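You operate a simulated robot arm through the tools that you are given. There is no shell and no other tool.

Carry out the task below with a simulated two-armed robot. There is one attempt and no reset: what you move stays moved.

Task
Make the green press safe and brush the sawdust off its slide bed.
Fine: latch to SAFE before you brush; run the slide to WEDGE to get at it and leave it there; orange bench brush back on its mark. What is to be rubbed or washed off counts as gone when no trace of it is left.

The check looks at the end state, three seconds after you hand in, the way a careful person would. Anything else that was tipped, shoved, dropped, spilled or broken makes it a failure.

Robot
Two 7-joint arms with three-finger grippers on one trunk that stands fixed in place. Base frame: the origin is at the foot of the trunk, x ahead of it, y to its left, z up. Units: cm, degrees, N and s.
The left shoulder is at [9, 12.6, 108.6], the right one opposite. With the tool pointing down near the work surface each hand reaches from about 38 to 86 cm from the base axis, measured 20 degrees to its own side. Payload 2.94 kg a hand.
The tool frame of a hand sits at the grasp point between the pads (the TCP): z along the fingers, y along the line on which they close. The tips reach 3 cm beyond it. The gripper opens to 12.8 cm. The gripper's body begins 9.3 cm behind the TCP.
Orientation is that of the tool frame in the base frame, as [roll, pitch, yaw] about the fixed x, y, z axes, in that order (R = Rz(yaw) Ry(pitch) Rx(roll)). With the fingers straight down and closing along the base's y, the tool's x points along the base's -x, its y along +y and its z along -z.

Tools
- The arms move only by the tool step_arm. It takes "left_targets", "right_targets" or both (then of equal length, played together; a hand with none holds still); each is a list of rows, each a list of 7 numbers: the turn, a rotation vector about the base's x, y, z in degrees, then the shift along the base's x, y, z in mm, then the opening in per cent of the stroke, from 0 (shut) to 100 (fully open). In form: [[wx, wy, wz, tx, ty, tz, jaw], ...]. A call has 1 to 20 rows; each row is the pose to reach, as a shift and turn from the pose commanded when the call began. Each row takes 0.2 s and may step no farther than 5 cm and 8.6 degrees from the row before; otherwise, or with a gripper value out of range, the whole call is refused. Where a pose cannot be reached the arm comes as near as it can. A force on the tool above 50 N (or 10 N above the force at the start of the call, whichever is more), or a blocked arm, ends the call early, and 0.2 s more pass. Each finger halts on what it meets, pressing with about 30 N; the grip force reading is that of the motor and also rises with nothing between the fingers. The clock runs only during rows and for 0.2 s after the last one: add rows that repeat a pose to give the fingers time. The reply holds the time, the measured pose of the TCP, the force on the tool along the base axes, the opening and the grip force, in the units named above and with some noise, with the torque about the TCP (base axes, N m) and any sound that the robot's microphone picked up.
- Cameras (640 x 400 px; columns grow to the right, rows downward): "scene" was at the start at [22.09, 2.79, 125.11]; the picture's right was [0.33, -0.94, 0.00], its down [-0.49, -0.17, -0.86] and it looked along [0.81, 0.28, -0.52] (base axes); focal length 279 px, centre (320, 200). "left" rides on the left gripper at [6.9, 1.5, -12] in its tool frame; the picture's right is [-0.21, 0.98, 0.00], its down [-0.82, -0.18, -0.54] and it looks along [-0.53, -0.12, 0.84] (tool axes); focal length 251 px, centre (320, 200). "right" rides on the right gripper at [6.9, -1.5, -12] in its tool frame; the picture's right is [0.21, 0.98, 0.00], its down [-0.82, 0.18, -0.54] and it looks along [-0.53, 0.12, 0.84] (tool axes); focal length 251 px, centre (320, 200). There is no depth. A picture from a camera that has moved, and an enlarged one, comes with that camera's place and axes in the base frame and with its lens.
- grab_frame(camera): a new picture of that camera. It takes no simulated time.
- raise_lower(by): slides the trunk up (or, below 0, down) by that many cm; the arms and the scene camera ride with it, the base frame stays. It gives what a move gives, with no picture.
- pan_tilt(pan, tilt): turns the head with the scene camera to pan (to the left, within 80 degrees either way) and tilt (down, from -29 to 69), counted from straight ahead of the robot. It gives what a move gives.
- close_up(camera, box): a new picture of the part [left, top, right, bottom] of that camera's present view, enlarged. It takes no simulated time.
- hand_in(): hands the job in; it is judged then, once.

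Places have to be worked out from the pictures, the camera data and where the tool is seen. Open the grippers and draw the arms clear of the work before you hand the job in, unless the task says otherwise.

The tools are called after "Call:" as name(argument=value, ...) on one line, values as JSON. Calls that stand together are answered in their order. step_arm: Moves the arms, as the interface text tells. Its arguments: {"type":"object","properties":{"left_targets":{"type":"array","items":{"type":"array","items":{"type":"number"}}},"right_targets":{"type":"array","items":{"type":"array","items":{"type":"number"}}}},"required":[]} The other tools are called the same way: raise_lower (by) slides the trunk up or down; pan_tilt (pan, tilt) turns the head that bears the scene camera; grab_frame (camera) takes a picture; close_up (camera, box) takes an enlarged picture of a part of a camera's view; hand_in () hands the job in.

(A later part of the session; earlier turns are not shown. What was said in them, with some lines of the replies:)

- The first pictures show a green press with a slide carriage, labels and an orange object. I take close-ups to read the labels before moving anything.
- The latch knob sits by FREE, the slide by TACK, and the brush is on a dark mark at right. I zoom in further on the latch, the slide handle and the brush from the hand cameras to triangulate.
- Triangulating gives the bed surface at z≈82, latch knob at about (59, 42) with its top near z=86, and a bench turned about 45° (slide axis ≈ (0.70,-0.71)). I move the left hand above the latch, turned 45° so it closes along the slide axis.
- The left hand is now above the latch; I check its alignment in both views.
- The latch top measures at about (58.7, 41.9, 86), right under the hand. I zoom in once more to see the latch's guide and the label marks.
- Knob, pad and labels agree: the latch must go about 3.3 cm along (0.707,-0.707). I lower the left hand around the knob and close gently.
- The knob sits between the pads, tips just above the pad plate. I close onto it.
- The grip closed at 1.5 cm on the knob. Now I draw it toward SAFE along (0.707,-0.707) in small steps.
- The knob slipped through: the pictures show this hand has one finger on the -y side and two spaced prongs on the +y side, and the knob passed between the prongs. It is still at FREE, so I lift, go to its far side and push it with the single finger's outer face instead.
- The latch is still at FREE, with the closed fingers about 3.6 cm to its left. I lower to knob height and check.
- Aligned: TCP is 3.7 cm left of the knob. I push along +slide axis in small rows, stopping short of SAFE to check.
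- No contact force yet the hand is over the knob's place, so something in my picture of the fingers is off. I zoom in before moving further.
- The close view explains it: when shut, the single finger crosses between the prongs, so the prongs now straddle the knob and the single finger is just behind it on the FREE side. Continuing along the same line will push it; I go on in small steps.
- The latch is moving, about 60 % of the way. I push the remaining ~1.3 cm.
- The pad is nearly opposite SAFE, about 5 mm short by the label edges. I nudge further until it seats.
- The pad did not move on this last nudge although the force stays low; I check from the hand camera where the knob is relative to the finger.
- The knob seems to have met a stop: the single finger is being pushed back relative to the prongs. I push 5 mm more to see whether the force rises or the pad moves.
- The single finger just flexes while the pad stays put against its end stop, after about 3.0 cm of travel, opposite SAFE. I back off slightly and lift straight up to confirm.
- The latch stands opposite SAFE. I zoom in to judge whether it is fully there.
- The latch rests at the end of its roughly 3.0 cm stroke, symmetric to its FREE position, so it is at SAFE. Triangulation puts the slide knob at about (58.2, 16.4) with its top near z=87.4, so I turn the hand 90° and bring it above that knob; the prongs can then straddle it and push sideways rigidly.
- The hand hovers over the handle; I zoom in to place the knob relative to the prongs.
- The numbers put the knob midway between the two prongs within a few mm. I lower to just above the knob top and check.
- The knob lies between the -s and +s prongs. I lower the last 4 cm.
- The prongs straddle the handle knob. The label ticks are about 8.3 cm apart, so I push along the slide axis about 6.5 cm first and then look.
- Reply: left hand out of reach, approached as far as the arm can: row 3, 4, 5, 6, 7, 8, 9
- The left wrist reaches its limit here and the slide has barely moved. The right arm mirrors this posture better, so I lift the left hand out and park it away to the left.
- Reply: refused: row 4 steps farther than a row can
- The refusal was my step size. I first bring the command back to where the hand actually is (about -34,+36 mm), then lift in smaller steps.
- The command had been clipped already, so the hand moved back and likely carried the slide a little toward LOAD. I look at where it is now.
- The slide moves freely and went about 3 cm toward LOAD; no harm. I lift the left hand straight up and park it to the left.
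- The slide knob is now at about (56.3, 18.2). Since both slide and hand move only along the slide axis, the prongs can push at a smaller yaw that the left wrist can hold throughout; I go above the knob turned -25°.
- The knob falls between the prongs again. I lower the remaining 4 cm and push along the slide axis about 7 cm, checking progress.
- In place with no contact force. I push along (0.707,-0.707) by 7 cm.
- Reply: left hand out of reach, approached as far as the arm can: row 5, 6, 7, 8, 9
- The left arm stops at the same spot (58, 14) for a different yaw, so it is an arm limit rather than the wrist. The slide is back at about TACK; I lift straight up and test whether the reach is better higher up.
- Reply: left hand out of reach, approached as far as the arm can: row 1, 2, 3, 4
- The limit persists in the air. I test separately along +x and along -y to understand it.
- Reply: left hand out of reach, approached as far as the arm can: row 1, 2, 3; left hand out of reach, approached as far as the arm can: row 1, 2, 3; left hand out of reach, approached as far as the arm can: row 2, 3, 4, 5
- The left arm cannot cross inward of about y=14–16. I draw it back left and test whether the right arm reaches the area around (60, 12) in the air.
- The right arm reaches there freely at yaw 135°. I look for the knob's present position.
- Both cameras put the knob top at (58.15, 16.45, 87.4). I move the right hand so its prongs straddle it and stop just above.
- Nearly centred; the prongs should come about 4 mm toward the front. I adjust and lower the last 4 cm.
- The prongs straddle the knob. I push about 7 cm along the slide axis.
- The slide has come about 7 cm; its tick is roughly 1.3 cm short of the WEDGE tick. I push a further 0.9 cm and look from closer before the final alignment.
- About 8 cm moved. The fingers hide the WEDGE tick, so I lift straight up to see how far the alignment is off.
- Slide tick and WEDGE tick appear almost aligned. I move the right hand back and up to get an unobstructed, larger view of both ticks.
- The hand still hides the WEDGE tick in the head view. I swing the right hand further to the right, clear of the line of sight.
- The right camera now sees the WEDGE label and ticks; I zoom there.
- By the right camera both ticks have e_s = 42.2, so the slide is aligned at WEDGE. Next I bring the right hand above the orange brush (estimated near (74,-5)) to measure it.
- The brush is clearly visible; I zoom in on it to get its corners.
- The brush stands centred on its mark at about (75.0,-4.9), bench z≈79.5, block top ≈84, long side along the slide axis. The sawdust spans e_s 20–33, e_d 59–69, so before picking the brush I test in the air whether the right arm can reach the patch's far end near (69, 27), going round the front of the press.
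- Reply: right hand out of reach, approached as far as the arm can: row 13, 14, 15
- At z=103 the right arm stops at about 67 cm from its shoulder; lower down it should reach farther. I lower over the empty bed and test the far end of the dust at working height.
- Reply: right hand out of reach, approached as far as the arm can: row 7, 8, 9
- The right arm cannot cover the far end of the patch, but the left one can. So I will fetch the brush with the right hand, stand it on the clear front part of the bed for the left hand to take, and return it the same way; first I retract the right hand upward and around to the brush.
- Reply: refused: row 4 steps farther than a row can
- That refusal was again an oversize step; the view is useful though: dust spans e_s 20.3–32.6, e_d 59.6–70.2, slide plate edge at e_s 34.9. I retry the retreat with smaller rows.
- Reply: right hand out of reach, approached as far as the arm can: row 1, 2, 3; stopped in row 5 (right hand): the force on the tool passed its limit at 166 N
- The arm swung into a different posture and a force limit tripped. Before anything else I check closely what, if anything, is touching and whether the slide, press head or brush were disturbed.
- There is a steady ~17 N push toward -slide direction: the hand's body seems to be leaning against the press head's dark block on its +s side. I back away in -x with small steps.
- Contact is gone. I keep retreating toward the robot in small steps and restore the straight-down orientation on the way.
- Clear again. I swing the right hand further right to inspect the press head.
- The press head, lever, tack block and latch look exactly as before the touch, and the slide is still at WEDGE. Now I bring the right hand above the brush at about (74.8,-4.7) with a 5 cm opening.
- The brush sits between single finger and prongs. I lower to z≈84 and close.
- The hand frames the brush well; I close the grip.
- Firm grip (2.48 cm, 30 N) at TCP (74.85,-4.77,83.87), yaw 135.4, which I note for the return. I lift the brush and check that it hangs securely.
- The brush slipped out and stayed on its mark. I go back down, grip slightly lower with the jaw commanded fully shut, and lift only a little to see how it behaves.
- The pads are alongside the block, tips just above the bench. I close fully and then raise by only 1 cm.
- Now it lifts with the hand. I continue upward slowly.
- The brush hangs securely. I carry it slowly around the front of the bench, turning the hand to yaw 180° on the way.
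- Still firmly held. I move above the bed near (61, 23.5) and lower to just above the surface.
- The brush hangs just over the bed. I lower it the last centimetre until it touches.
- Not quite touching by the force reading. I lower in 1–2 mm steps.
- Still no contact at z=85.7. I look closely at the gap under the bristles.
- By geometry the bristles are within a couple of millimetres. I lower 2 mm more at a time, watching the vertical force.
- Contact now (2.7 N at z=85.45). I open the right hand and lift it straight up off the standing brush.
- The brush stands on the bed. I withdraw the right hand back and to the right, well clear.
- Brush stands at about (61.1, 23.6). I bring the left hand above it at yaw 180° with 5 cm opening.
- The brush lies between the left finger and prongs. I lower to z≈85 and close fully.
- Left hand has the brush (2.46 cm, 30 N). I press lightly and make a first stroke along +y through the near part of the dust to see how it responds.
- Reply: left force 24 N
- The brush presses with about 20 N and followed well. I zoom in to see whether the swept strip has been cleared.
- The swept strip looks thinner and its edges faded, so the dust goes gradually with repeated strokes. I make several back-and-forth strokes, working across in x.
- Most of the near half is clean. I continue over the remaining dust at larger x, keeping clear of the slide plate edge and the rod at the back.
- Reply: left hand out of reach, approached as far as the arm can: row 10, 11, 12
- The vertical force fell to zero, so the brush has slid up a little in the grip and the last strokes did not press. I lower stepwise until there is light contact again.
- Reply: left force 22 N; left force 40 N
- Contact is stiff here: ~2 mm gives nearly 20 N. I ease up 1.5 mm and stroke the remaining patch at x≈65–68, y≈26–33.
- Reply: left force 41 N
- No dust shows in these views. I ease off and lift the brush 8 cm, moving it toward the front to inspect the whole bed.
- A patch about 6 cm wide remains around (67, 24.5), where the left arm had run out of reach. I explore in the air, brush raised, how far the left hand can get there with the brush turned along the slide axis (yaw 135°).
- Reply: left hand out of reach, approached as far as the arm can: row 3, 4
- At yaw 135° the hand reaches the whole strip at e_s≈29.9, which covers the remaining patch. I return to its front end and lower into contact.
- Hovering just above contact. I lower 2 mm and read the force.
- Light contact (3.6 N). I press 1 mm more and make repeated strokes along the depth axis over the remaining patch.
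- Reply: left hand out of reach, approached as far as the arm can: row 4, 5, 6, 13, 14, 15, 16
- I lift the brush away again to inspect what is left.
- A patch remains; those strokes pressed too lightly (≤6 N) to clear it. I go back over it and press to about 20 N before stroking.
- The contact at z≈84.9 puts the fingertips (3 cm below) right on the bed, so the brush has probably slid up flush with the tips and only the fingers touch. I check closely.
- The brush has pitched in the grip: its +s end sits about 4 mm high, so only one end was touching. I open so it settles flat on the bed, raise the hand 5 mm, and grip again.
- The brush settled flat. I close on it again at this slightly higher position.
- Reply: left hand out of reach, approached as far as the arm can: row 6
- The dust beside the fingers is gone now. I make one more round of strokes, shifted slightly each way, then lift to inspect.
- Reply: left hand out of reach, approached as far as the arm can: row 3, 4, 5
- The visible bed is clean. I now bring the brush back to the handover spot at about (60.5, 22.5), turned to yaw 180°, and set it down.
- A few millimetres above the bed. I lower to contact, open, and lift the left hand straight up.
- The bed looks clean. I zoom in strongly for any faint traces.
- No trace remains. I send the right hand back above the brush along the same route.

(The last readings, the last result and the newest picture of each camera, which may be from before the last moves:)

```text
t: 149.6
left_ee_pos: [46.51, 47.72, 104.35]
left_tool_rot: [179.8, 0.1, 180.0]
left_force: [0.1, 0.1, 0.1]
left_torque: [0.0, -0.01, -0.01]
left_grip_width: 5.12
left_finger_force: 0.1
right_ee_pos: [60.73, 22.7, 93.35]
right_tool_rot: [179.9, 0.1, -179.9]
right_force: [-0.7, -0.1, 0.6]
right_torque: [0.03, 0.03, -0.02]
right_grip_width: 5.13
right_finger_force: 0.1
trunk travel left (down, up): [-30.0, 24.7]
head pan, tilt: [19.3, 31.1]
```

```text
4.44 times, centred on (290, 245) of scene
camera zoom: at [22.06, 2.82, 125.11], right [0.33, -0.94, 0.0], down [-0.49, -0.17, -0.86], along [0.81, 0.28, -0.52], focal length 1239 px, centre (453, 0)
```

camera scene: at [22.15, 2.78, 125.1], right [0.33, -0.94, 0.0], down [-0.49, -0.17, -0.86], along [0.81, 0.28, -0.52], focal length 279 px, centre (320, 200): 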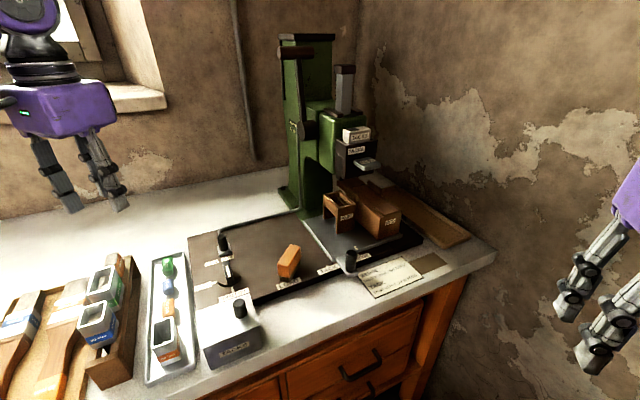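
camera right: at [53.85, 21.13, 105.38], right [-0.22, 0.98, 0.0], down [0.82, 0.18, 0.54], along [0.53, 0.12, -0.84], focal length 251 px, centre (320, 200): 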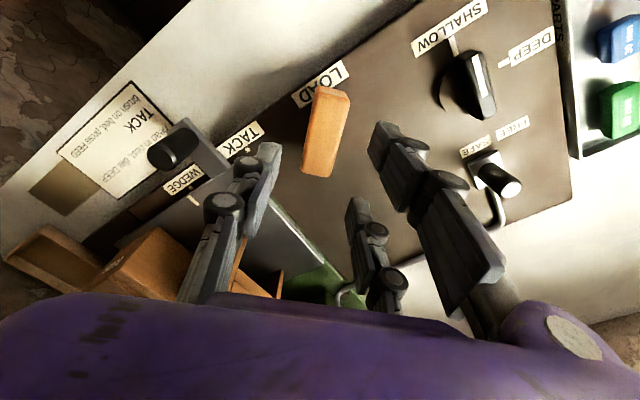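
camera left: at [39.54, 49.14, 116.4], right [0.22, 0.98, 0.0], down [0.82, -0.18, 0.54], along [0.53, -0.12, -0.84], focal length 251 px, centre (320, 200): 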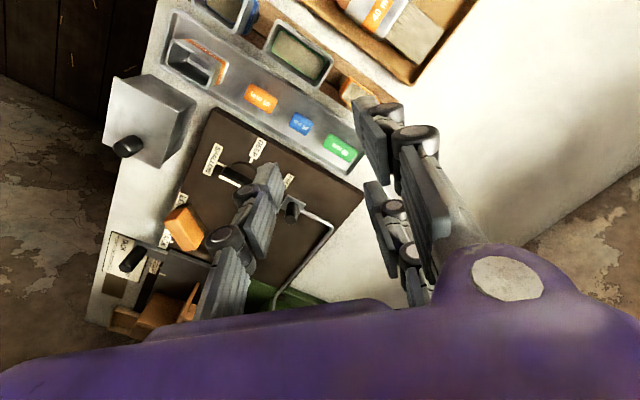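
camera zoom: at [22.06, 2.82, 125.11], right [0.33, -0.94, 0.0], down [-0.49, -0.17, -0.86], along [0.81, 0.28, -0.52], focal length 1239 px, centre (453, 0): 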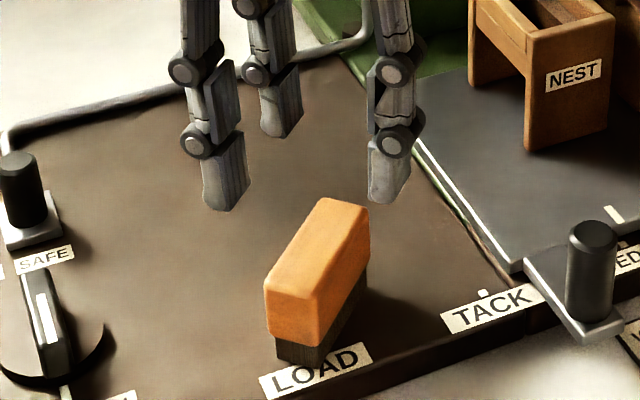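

The bed is clean from this angle too. I lower around the brush and grip it.

Call:
step_arm(right_targets=[[0, 0, 0, -2, 1, -25, 40], [0, 0, 0, -2, 1, -50, 40], [0, 0, 0, -2, 1, -70, 40], [0, 0, 0, -2, 1, -81, 40], [0, 0, 0, -2, 1, -81, 40]])

Call:
step_arm(right_targets=[[0, 0, 0, 0, 0, 0, 30], [0, 0, 0, 0, 0, 0, 20], [0, 0, 0, 0, 0, 0, 10], [0, 0, 0, 0, 0, 0, 0], [0, 0, 0, 0, 0, 0, 0], [0, 0, 0, 0, 0, 0, 0], [0, 0, 0, 0, 0, 5, 0], [0, 0, 0, 0, 0, 12, 0], [0, 0, 0, 0, 0, 20, 0], [0, 0, 0, 0, 0, 20, 0]])

Call:
grab_frame(camera="right")

Call:
close_up(camera="scene", box=[240, 200, 340, 290])

```text
t: 150.8
left_ee_pos: [46.59, 47.69, 104.42]
left_tool_rot: [179.9, 0.1, 180.0]
left_force: [1.0, -0.1, 0.8]
left_torque: [0.04, 0.0, -0.02]
left_grip_width: 5.09
left_finger_force: 0.0
right_ee_pos: [60.37, 22.88, 84.98]
right_tool_rot: [-180.0, 0.0, -180.0]
right_force: [0.9, 0.1, 0.2]
right_torque: [0.02, 0.03, -0.03]
right_grip_width: 5.13
right_finger_force: 0.1
trunk travel left (down, up): [-30.0, 24.7]
head pan, tilt: [19.3, 31.1]
```

```text
t: 153.0
left_ee_pos: [46.56, 47.48, 104.29]
left_tool_rot: [179.9, 0.1, 180.0]
left_force: [-0.2, -0.4, 0.1]
left_torque: [-0.03, -0.02, -0.05]
left_grip_width: 5.09
left_finger_force: 0.0
right_ee_pos: [60.55, 22.83, 87.34]
right_tool_rot: [179.9, 0.1, 180.0]
right_force: [0.4, -0.5, -0.9]
right_torque: [0.02, 0.0, -0.03]
right_grip_width: 2.44
right_finger_force: 29.8
trunk travel left (down, up): [-30.0, 24.7]
head pan, tilt: [19.3, 31.1]
```

```text
taken
camera right: at [53.65, 21.36, 99.32], right [-0.21, 0.98, 0.0], down [0.82, 0.18, 0.54], along [0.53, 0.12, -0.84], focal length 251 px, centre (320, 200)
```

right: 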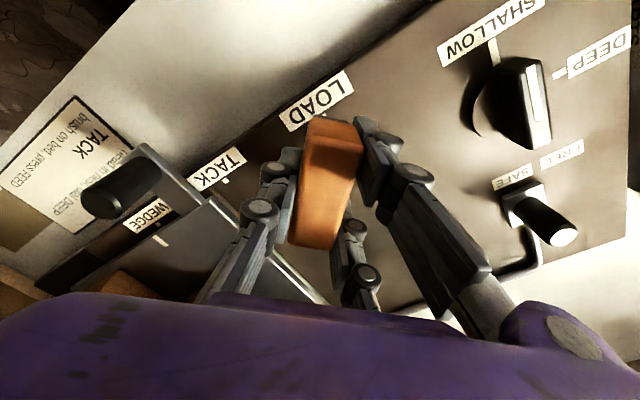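

```text
4.44 times, centred on (290, 245) of scene
camera zoom: at [22.11, 2.8, 125.1], right [0.33, -0.94, 0.0], down [-0.49, -0.17, -0.86], along [0.81, 0.28, -0.52], focal length 1239 px, centre (453, 0)
```

zoom: 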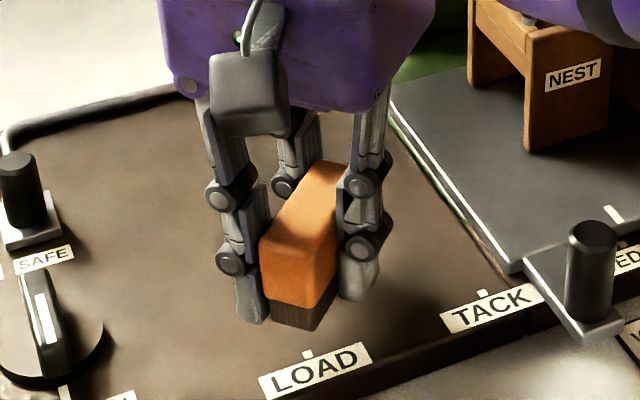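

The brush lifts with the hand. I carry it up and back around the front, slowly.

Call:
step_arm(right_targets=[[0, 0, 0, 0, 0, 12, 0], [0, 0, 0, 0, 0, 26, 0], [0, 0, 0, 0, 0, 42, 0], [0, 0, 0, 0, 0, 58, 0], [0, 0, 0, 0, 0, 74, 0], [0, 0, 0, 0, 0, 90, 0], [0, 0, 0, -4, -8, 105, 0], [0, 0, 0, -16, -24, 108, 0], [0, 0, 0, -28, -42, 108, 0], [0, 0, 0, -40, -60, 108, 0], [0, 0, 0, -52, -78, 108, 0], [0, 0, 0, -62, -97, 108, 0], [0, 0, 0, -72, -116, 108, 0], [0, 0, 0, -80, -136, 108, 0], [0, 0, 0, -80, -136, 108, 0]])

Call:
step_arm(right_targets=[[0, 0, -4, 0, -24, 0, 0], [0, 0, -8, 0, -48, 0, 0], [0, 0, -12, 0, -72, 0, 0], [0, 0, -16, 2, -96, 0, 0], [0, 0, -20, 5, -120, 0, 0], [0, 0, -24, 12, -143, 0, 0], [0, 0, -28, 24, -164, 0, 0], [0, 0, -32, 40, -182, 0, 0], [0, 0, -36, 58, -196, 0, 0], [0, 0, -40, 80, -206, 0, 0], [0, 0, -44.6, 103, -208, 0, 0], [0, 0, -44.6, 125, -199, 0, 0], [0, 0, -44.6, 145, -186, 0, 0], [0, 0, -44.6, 165, -172, 0, 0], [0, 0, -44.6, 185, -159, 0, 0], [0, 0, -44.6, 203, -147, 0, 0], [0, 0, -44.6, 222, -134, 0, 0], [0, 0, -44.6, 222, -134, 0, 0]])

Call:
grab_frame(camera="right")

Call:
close_up(camera="scene", box=[370, 150, 490, 290])

```text
t: 156.2
left_ee_pos: [46.6, 47.66, 104.24]
left_tool_rot: [179.9, 0.1, 179.9]
left_force: [0.1, 0.5, -0.9]
left_torque: [0.01, 0.01, 0.0]
left_grip_width: 5.11
left_finger_force: 0.0
right_ee_pos: [52.73, 9.03, 98.09]
right_tool_rot: [-180.0, 0.0, -179.9]
right_force: [0.3, 0.1, -1.1]
right_torque: [0.02, 0.01, -0.02]
right_grip_width: 2.45
right_finger_force: 29.9
trunk travel left (down, up): [-30.0, 24.7]
head pan, tilt: [19.3, 31.1]
```

```text
t: 160.0
left_ee_pos: [46.62, 47.61, 104.42]
left_tool_rot: [179.9, 0.1, -180.0]
left_force: [0.5, -0.3, 0.8]
left_torque: [0.0, 0.02, 0.04]
left_grip_width: 5.15
left_finger_force: 0.1
right_ee_pos: [74.72, -4.04, 98.14]
right_tool_rot: [-180.0, 0.0, 135.4]
right_force: [0.1, 0.1, -0.9]
right_torque: [0.0, -0.01, 0.02]
right_grip_width: 2.45
right_finger_force: 30.0
trunk travel left (down, up): [-30.0, 24.7]
head pan, tilt: [19.3, 31.1]
```

```text
taken
camera right: at [68.79, -0.3, 110.18], right [0.53, 0.85, 0.0], down [0.71, -0.45, 0.54], along [0.46, -0.29, -0.84], focal length 251 px, centre (320, 200)
```

right: 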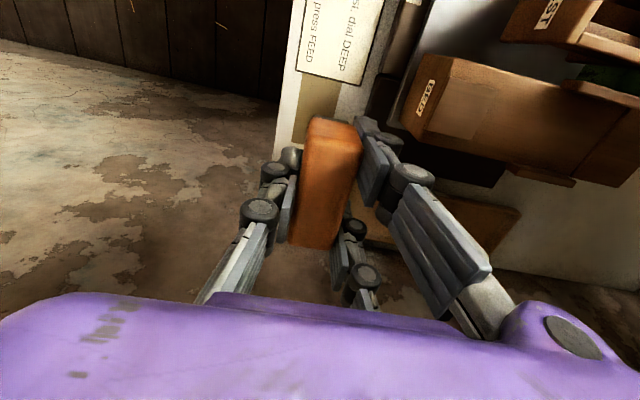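

```text
2.86 times, centred on (430, 220) of scene
camera zoom: at [22.08, 2.75, 125.11], right [0.33, -0.94, 0.0], down [-0.49, -0.17, -0.86], along [0.81, 0.28, -0.52], focal length 796 px, centre (6, 143)
```

zoom: 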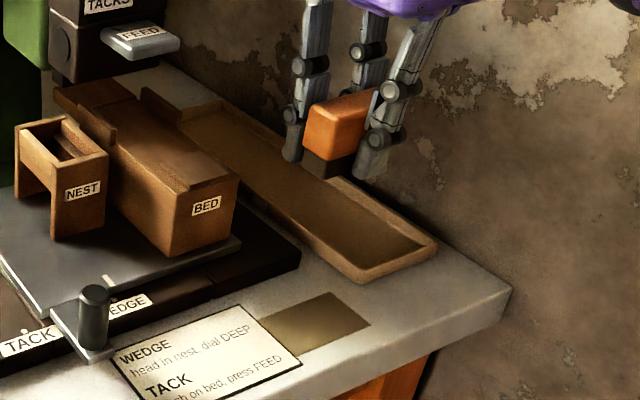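

Held just as before, above the mark. I shift about 7 mm in -y to the noted position (74.77,-4.72) and lower to just over the bench.

Call:
step_arm(right_targets=[[0, 0, 0, 1, -7, 0, 0], [0, 0, 0, 1, -7, -18, 0], [0, 0, 0, 1, -7, -36, 0], [0, 0, 0, 1, -7, -54, 0], [0, 0, 0, 1, -7, -72, 0], [0, 0, 0, 1, -7, -90, 0], [0, 0, 0, 1, -7, -106, 0], [0, 0, 0, 1, -7, -120, 0], [0, 0, 0, 1, -7, -132, 0], [0, 0, 0, 1, -7, -140, 0], [0, 0, 0, 1, -7, -140, 0]])

Call:
close_up(camera="right", box=[240, 70, 440, 270])

Call:
close_up(camera="scene", box=[400, 225, 460, 285])

```text
t: 162.4
left_ee_pos: [46.63, 47.68, 104.31]
left_tool_rot: [179.8, 0.1, -179.9]
left_force: [0.5, -0.2, -0.4]
left_torque: [0.01, -0.01, 0.01]
left_grip_width: 5.12
left_finger_force: 0.0
right_ee_pos: [74.72, -4.73, 84.18]
right_tool_rot: [180.0, 0.1, 135.3]
right_force: [0.4, 0.6, -0.7]
right_torque: [0.0, 0.02, -0.02]
right_grip_width: 2.46
right_finger_force: 29.5
trunk travel left (down, up): [-30.0, 24.7]
head pan, tilt: [19.3, 31.1]
```

```text
2.00 times, centred on (340, 170) of right
camera zoom: at [68.81, -1.03, 96.24], right [0.53, 0.85, 0.0], down [0.71, -0.45, 0.54], along [0.46, -0.29, -0.84], focal length 503 px, centre (280, 260)
```

zoom: 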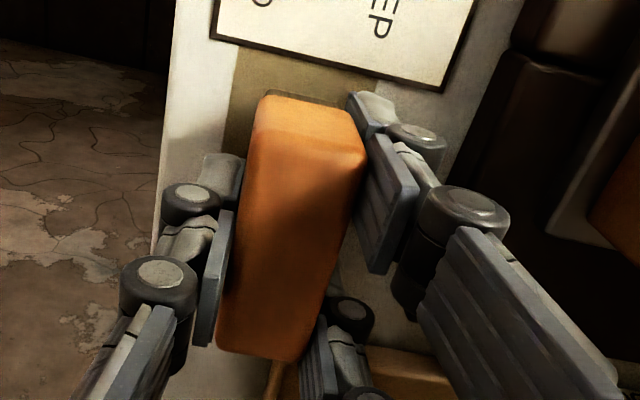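

```text
6.67 times, centred on (430, 255) of scene
camera zoom: at [22.1, 2.79, 125.11], right [0.33, -0.94, 0.0], down [-0.49, -0.17, -0.86], along [0.81, 0.28, -0.52], focal length 1858 px, centre (-413, -167)
```

zoom: 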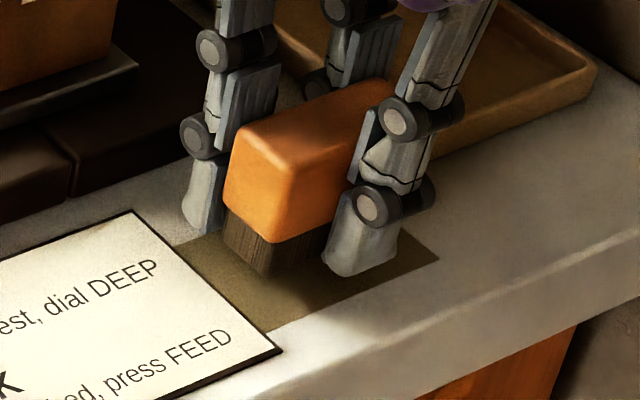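

Well centred over the mark. I lower in small steps until it touches.

Call:
step_arm(right_targets=[[0, 0, 0, 0, 0, -4, 0], [0, 0, 0, 0, 0, -8, 0], [0, 0, 0, 0, 0, -8, 0]])

Call:
step_arm(right_targets=[[0, 0, 0, 0, 0, -2, 0], [0, 0, 0, 0, 0, -2, 0]])

Call:
close_up(camera="scene", box=[400, 225, 460, 285])

```text
t: 163.2
left_ee_pos: [46.58, 47.68, 104.33]
left_tool_rot: [179.9, 0.1, -180.0]
left_force: [-0.4, -0.8, -0.4]
left_torque: [-0.02, 0.0, 0.02]
left_grip_width: 5.12
left_finger_force: 0.0
right_ee_pos: [74.74, -4.78, 83.3]
right_tool_rot: [-179.9, 0.0, 135.5]
right_force: [0.4, -0.3, -0.7]
right_torque: [-0.04, -0.06, 0.0]
right_grip_width: 2.45
right_finger_force: 30.2
trunk travel left (down, up): [-30.0, 24.7]
head pan, tilt: [19.3, 31.1]
```

```text
t: 163.8
left_ee_pos: [46.53, 47.67, 104.31]
left_tool_rot: [179.9, 0.1, 180.0]
left_force: [-0.4, -0.3, -0.3]
left_torque: [0.01, -0.01, -0.03]
left_grip_width: 5.14
left_finger_force: 0.0
right_ee_pos: [74.75, -4.73, 83.1]
right_tool_rot: [-179.9, 0.0, 135.4]
right_force: [0.0, 0.1, -0.9]
right_torque: [0.0, 0.0, 0.02]
right_grip_width: 2.46
right_finger_force: 29.9
trunk travel left (down, up): [-30.0, 24.7]
head pan, tilt: [19.3, 31.1]
```

```text
6.67 times, centred on (430, 255) of scene
camera zoom: at [22.1, 2.79, 125.11], right [0.33, -0.94, 0.0], down [-0.49, -0.17, -0.86], along [0.81, 0.28, -0.52], focal length 1858 px, centre (-413, -167)
```

zoom: 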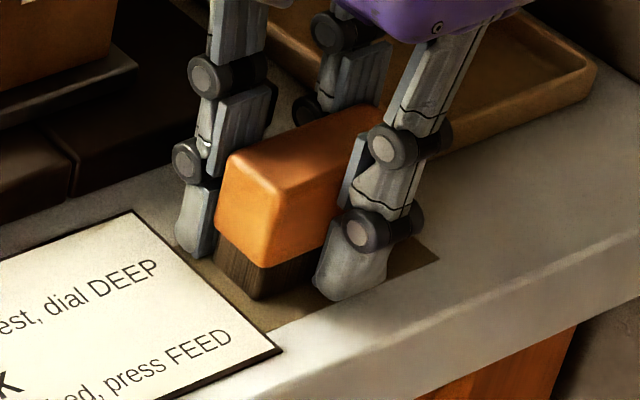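

Very close now; I lower 2 mm more.

Call:
step_arm(right_targets=[[0, 0, 0, 0, 0, -2, 0], [0, 0, 0, 0, 0, -2, 0]])

Call:
step_arm(right_targets=[[0, 0, 0, 0, 0, -1.5, 0], [0, 0, 0, 0, 0, -1.5, 0]])

```text
t: 164.4
left_ee_pos: [46.52, 47.67, 104.43]
left_tool_rot: [179.8, 0.2, 179.9]
left_force: [-0.7, -0.1, 0.1]
left_torque: [0.01, 0.01, -0.01]
left_grip_width: 5.12
left_finger_force: 0.0
right_ee_pos: [74.76, -4.64, 83.01]
right_tool_rot: [179.7, 0.1, 135.4]
right_force: [3.0, 0.9, 8.6]
right_torque: [0.01, -0.04, -0.01]
right_grip_width: 2.44
right_finger_force: 29.7
trunk travel left (down, up): [-30.0, 24.7]
head pan, tilt: [19.3, 31.1]
```

```text
t: 165.0
left_ee_pos: [46.49, 47.66, 104.44]
left_tool_rot: [179.9, 0.1, 180.0]
left_force: [0.3, 0.5, 0.0]
left_torque: [0.0, 0.0, -0.01]
left_grip_width: 5.14
left_finger_force: 0.1
right_ee_pos: [74.85, -4.74, 83.2]
right_tool_rot: [179.7, 0.1, 135.4]
right_force: [3.6, 2.5, 17.3]
right_torque: [0.12, 0.01, -0.02]
right_grip_width: 2.43
right_finger_force: 30.2
trunk travel left (down, up): [-30.0, 24.7]
head pan, tilt: [19.3, 31.1]
```

The brush stands on the bench (contact force rising). I relieve the pressure, open slowly, and lift straight up.

Call:
step_arm(right_targets=[[0, 0, 0, 0, 0, 3, 0], [0, 0, 0, 0, 0, 3, 0], [0, 0, 0, 0, 0, 3, 21], [0, 0, 0, 0, 0, 3, 24], [0, 0, 0, 0, 0, 3, 30], [0, 0, 0, 0, 0, 3, 38], [0, 0, 0, 0, 0, 3, 40], [0, 0, 0, 0, 0, 15, 40], [0, 0, 0, 0, 0, 35, 40], [0, 0, 0, 0, 0, 60, 40], [0, 0, 0, 0, 0, 95, 40], [0, 0, 0, 0, 0, 135, 40], [0, 0, 0, 0, 0, 180, 40], [0, 0, 0, 0, 0, 180, 40]])

Call:
close_up(camera="scene", box=[400, 225, 460, 285])

Call:
close_up(camera="right", box=[280, 60, 400, 180])

```text
t: 168.0
left_ee_pos: [46.64, 47.54, 104.34]
left_tool_rot: [179.9, 0.0, 180.0]
left_force: [-0.6, 0.0, -0.9]
left_torque: [0.0, -0.04, -0.01]
left_grip_width: 5.11
left_finger_force: 0.1
right_ee_pos: [74.84, -4.78, 100.92]
right_tool_rot: [180.0, -0.1, 135.4]
right_force: [-0.5, -0.6, -0.1]
right_torque: [0.02, 0.02, -0.01]
right_grip_width: 5.14
right_finger_force: 0.1
trunk travel left (down, up): [-30.0, 24.7]
head pan, tilt: [19.3, 31.1]
```

```text
6.67 times, centred on (430, 255) of scene
camera zoom: at [22.16, 2.77, 125.09], right [0.33, -0.94, 0.0], down [-0.49, -0.17, -0.86], along [0.81, 0.28, -0.52], focal length 1858 px, centre (-413, -167)
```

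zoom: 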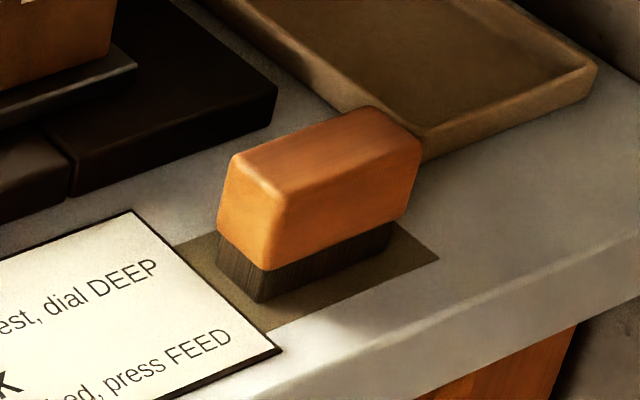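

```text
3.33 times, centred on (340, 120) of right
camera zoom: at [68.96, -1.06, 112.91], right [0.53, 0.85, 0.0], down [0.71, -0.45, 0.54], along [0.46, -0.29, -0.84], focal length 838 px, centre (253, 467)
```

zoom: 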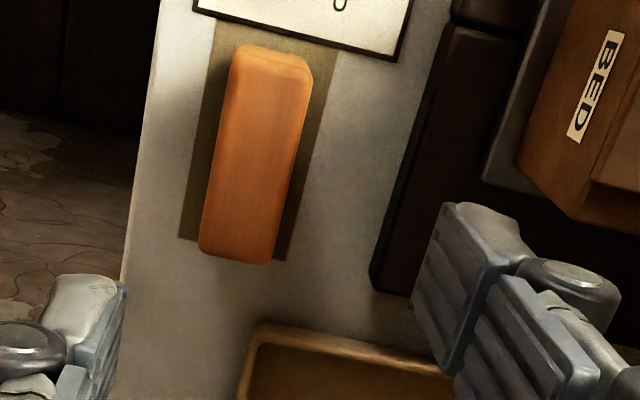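

The brush stands on its mark within a millimetre of its original pose. I draw the right hand back and away to the right, and check the overall end state.

Call:
step_arm(right_targets=[[0, 0, 0, -25, -25, 5, 60], [0, 0, 0, -50, -50, 10, 80], [0, 0, 0, -80, -75, 15, 100], [0, 0, 0, -115, -100, 20, 100], [0, 0, 0, -150, -125, 30, 100], [0, 0, 0, -185, -150, 40, 100], [0, 0, 0, -220, -175, 50, 100], [0, 0, 0, -255, -195, 60, 100], [0, 0, 0, -285, -210, 70, 100], [0, 0, 0, -285, -210, 70, 100]])

Call:
grab_frame(camera="scene")

Call:
close_up(camera="scene", box=[180, 180, 340, 300])

Call:
close_up(camera="scene", box=[320, 225, 380, 275])

Call:
close_up(camera="scene", box=[0, 220, 270, 400])

```text
t: 170.2
left_ee_pos: [46.66, 47.67, 104.24]
left_tool_rot: [179.9, 0.0, -179.9]
left_force: [0.0, -0.2, -0.9]
left_torque: [0.0, 0.03, 0.01]
left_grip_width: 5.11
left_finger_force: 0.1
right_ee_pos: [46.54, -25.8, 107.76]
right_tool_rot: [180.0, -0.1, 135.3]
right_force: [0.3, -0.3, -1.4]
right_torque: [-0.04, -0.01, -0.03]
right_grip_width: 12.82
right_finger_force: 0.2
trunk travel left (down, up): [-30.0, 24.7]
head pan, tilt: [19.3, 31.1]
```

```text
taken
camera scene: at [22.17, 2.8, 125.09], right [0.33, -0.94, 0.0], down [-0.49, -0.17, -0.86], along [0.81, 0.28, -0.52], focal length 279 px, centre (320, 200)
```

scene: 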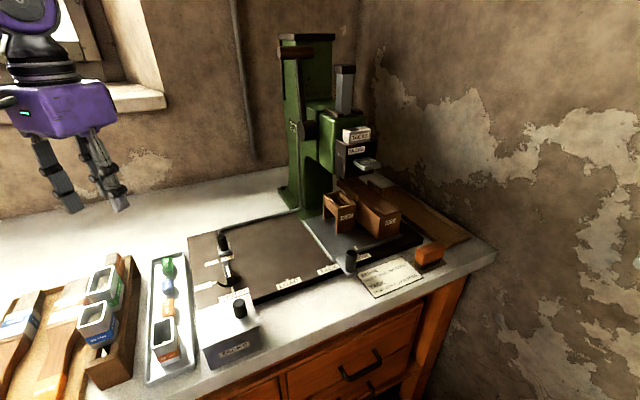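

```text
3.33 times, centred on (260, 240) of scene
camera zoom: at [22.17, 2.8, 125.09], right [0.33, -0.94, 0.0], down [-0.49, -0.17, -0.86], along [0.81, 0.28, -0.52], focal length 929 px, centre (520, 67)
```

zoom: 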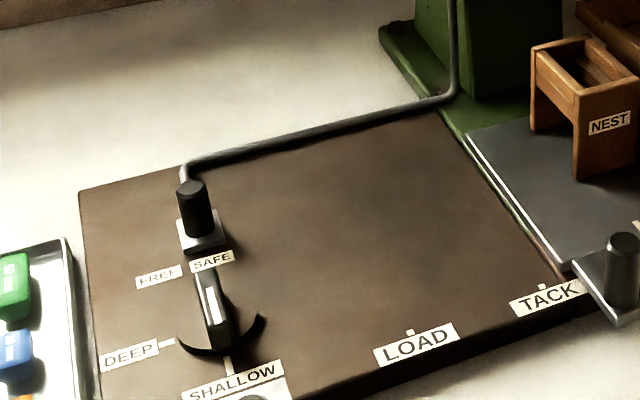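

```text
8.00 times, centred on (350, 250) of scene
camera zoom: at [22.17, 2.8, 125.09], right [0.33, -0.94, 0.0], down [-0.49, -0.17, -0.86], along [0.81, 0.28, -0.52], focal length 2230 px, centre (80, -200)
```

zoom: 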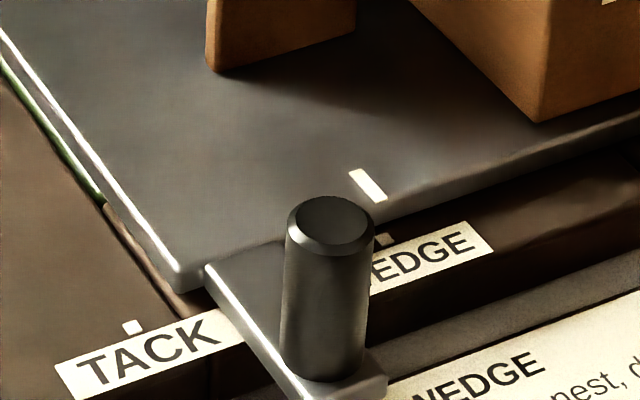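

```text
2.22 times, centred on (135, 310) of scene
camera zoom: at [22.17, 2.8, 125.09], right [0.33, -0.94, 0.0], down [-0.49, -0.17, -0.86], along [0.81, 0.28, -0.52], focal length 619 px, centre (731, -44)
```

zoom: 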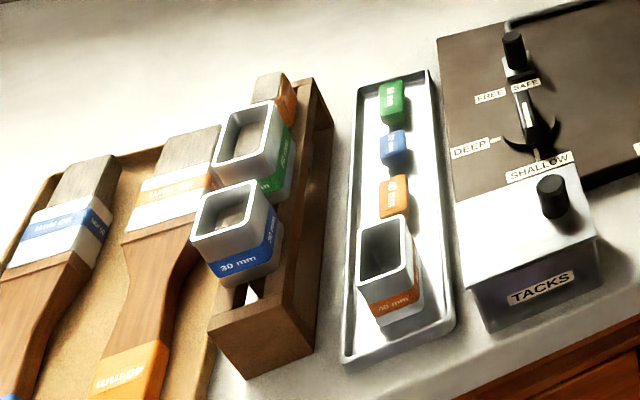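

Latch at SAFE, slide tick on WEDGE, bed clean, brush on its mark, and everything else unchanged. I open the left gripper fully as well, with both arms clear, and take one last look at the ticks from the right camera.

Call:
step_arm(left_targets=[[0, 0, 0, -10, 10, 10, 70], [0, 0, 0, -20, 20, 20, 100], [0, 0, 0, -20, 20, 20, 100]])

Call:
close_up(camera="scene", box=[220, 110, 460, 300])

Call:
grab_frame(camera="left")

```text
t: 171.0
left_ee_pos: [44.61, 49.74, 106.33]
left_tool_rot: [179.8, 0.1, 179.9]
left_force: [0.2, -0.3, 0.9]
left_torque: [-0.01, 0.0, 0.02]
left_grip_width: 12.8
left_finger_force: 0.0
right_ee_pos: [46.54, -25.81, 107.78]
right_tool_rot: [179.9, 0.1, 135.3]
right_force: [0.4, -0.2, -0.7]
right_torque: [0.01, -0.02, -0.03]
right_grip_width: 12.82
right_finger_force: 0.0
trunk travel left (down, up): [-30.0, 24.7]
head pan, tilt: [19.3, 31.1]
```

```text
2.11 times, centred on (340, 205) of scene
camera zoom: at [22.11, 2.79, 125.1], right [0.33, -0.94, 0.0], down [-0.49, -0.17, -0.86], along [0.81, 0.28, -0.52], focal length 587 px, centre (278, 190)
```

zoom: 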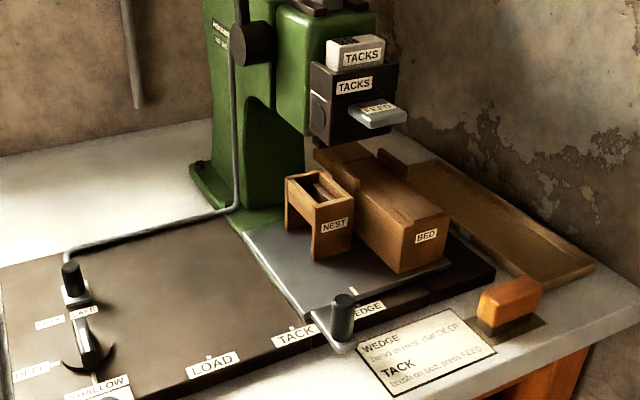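

```text
taken
camera left: at [37.53, 51.18, 118.31], right [0.22, 0.98, 0.0], down [0.82, -0.18, 0.54], along [0.53, -0.12, -0.84], focal length 251 px, centre (320, 200)
```

left: 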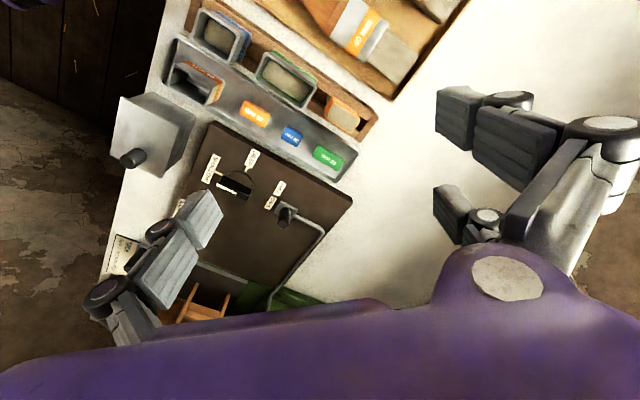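

The press is at SAFE, the slide is at WEDGE and the bed is clean. The brush is on its mark, and both grippers are open and clear. I hand in.

Call:
hand_in()

```text
The job is handed in.
```

The job is handed in: the green press is latched to SAFE and its slide bed is brushed clean. I don't have the verdict.

- **Latch:** it went to SAFE before any brushing. It sits at the end of its travel, about 3 cm from FREE.
- **Slide:** it is at WEDGE, with its tick lined up with the WEDGE tick, and I left it there.
- **Bed:** no trace of sawdust showed in close-up views from the head camera; a wider view from the right-hand camera was also clear.
- **Brush:** the orange bench brush is back on its mark, within about a millimetre of where it stood.
- **Arms:** both grippers are open and drawn clear of the work.

**Contact with the press head:** while testing reach, the right arm swung unexpectedly and tripped the force limit at 166 N. It ended up leaning on the press head with about 17 N. I backed it off. The head, lever, tack block, latch and slide looked unchanged in close-ups afterwards.

**Slide moved the wrong way:** early on, the slide went about 3 cm toward LOAD before I took it to WEDGE.

**Brush set down on the bed:** neither arm could reach both the brush and all of the dust, so I stood the brush on the bed to pass it from one hand to the other.
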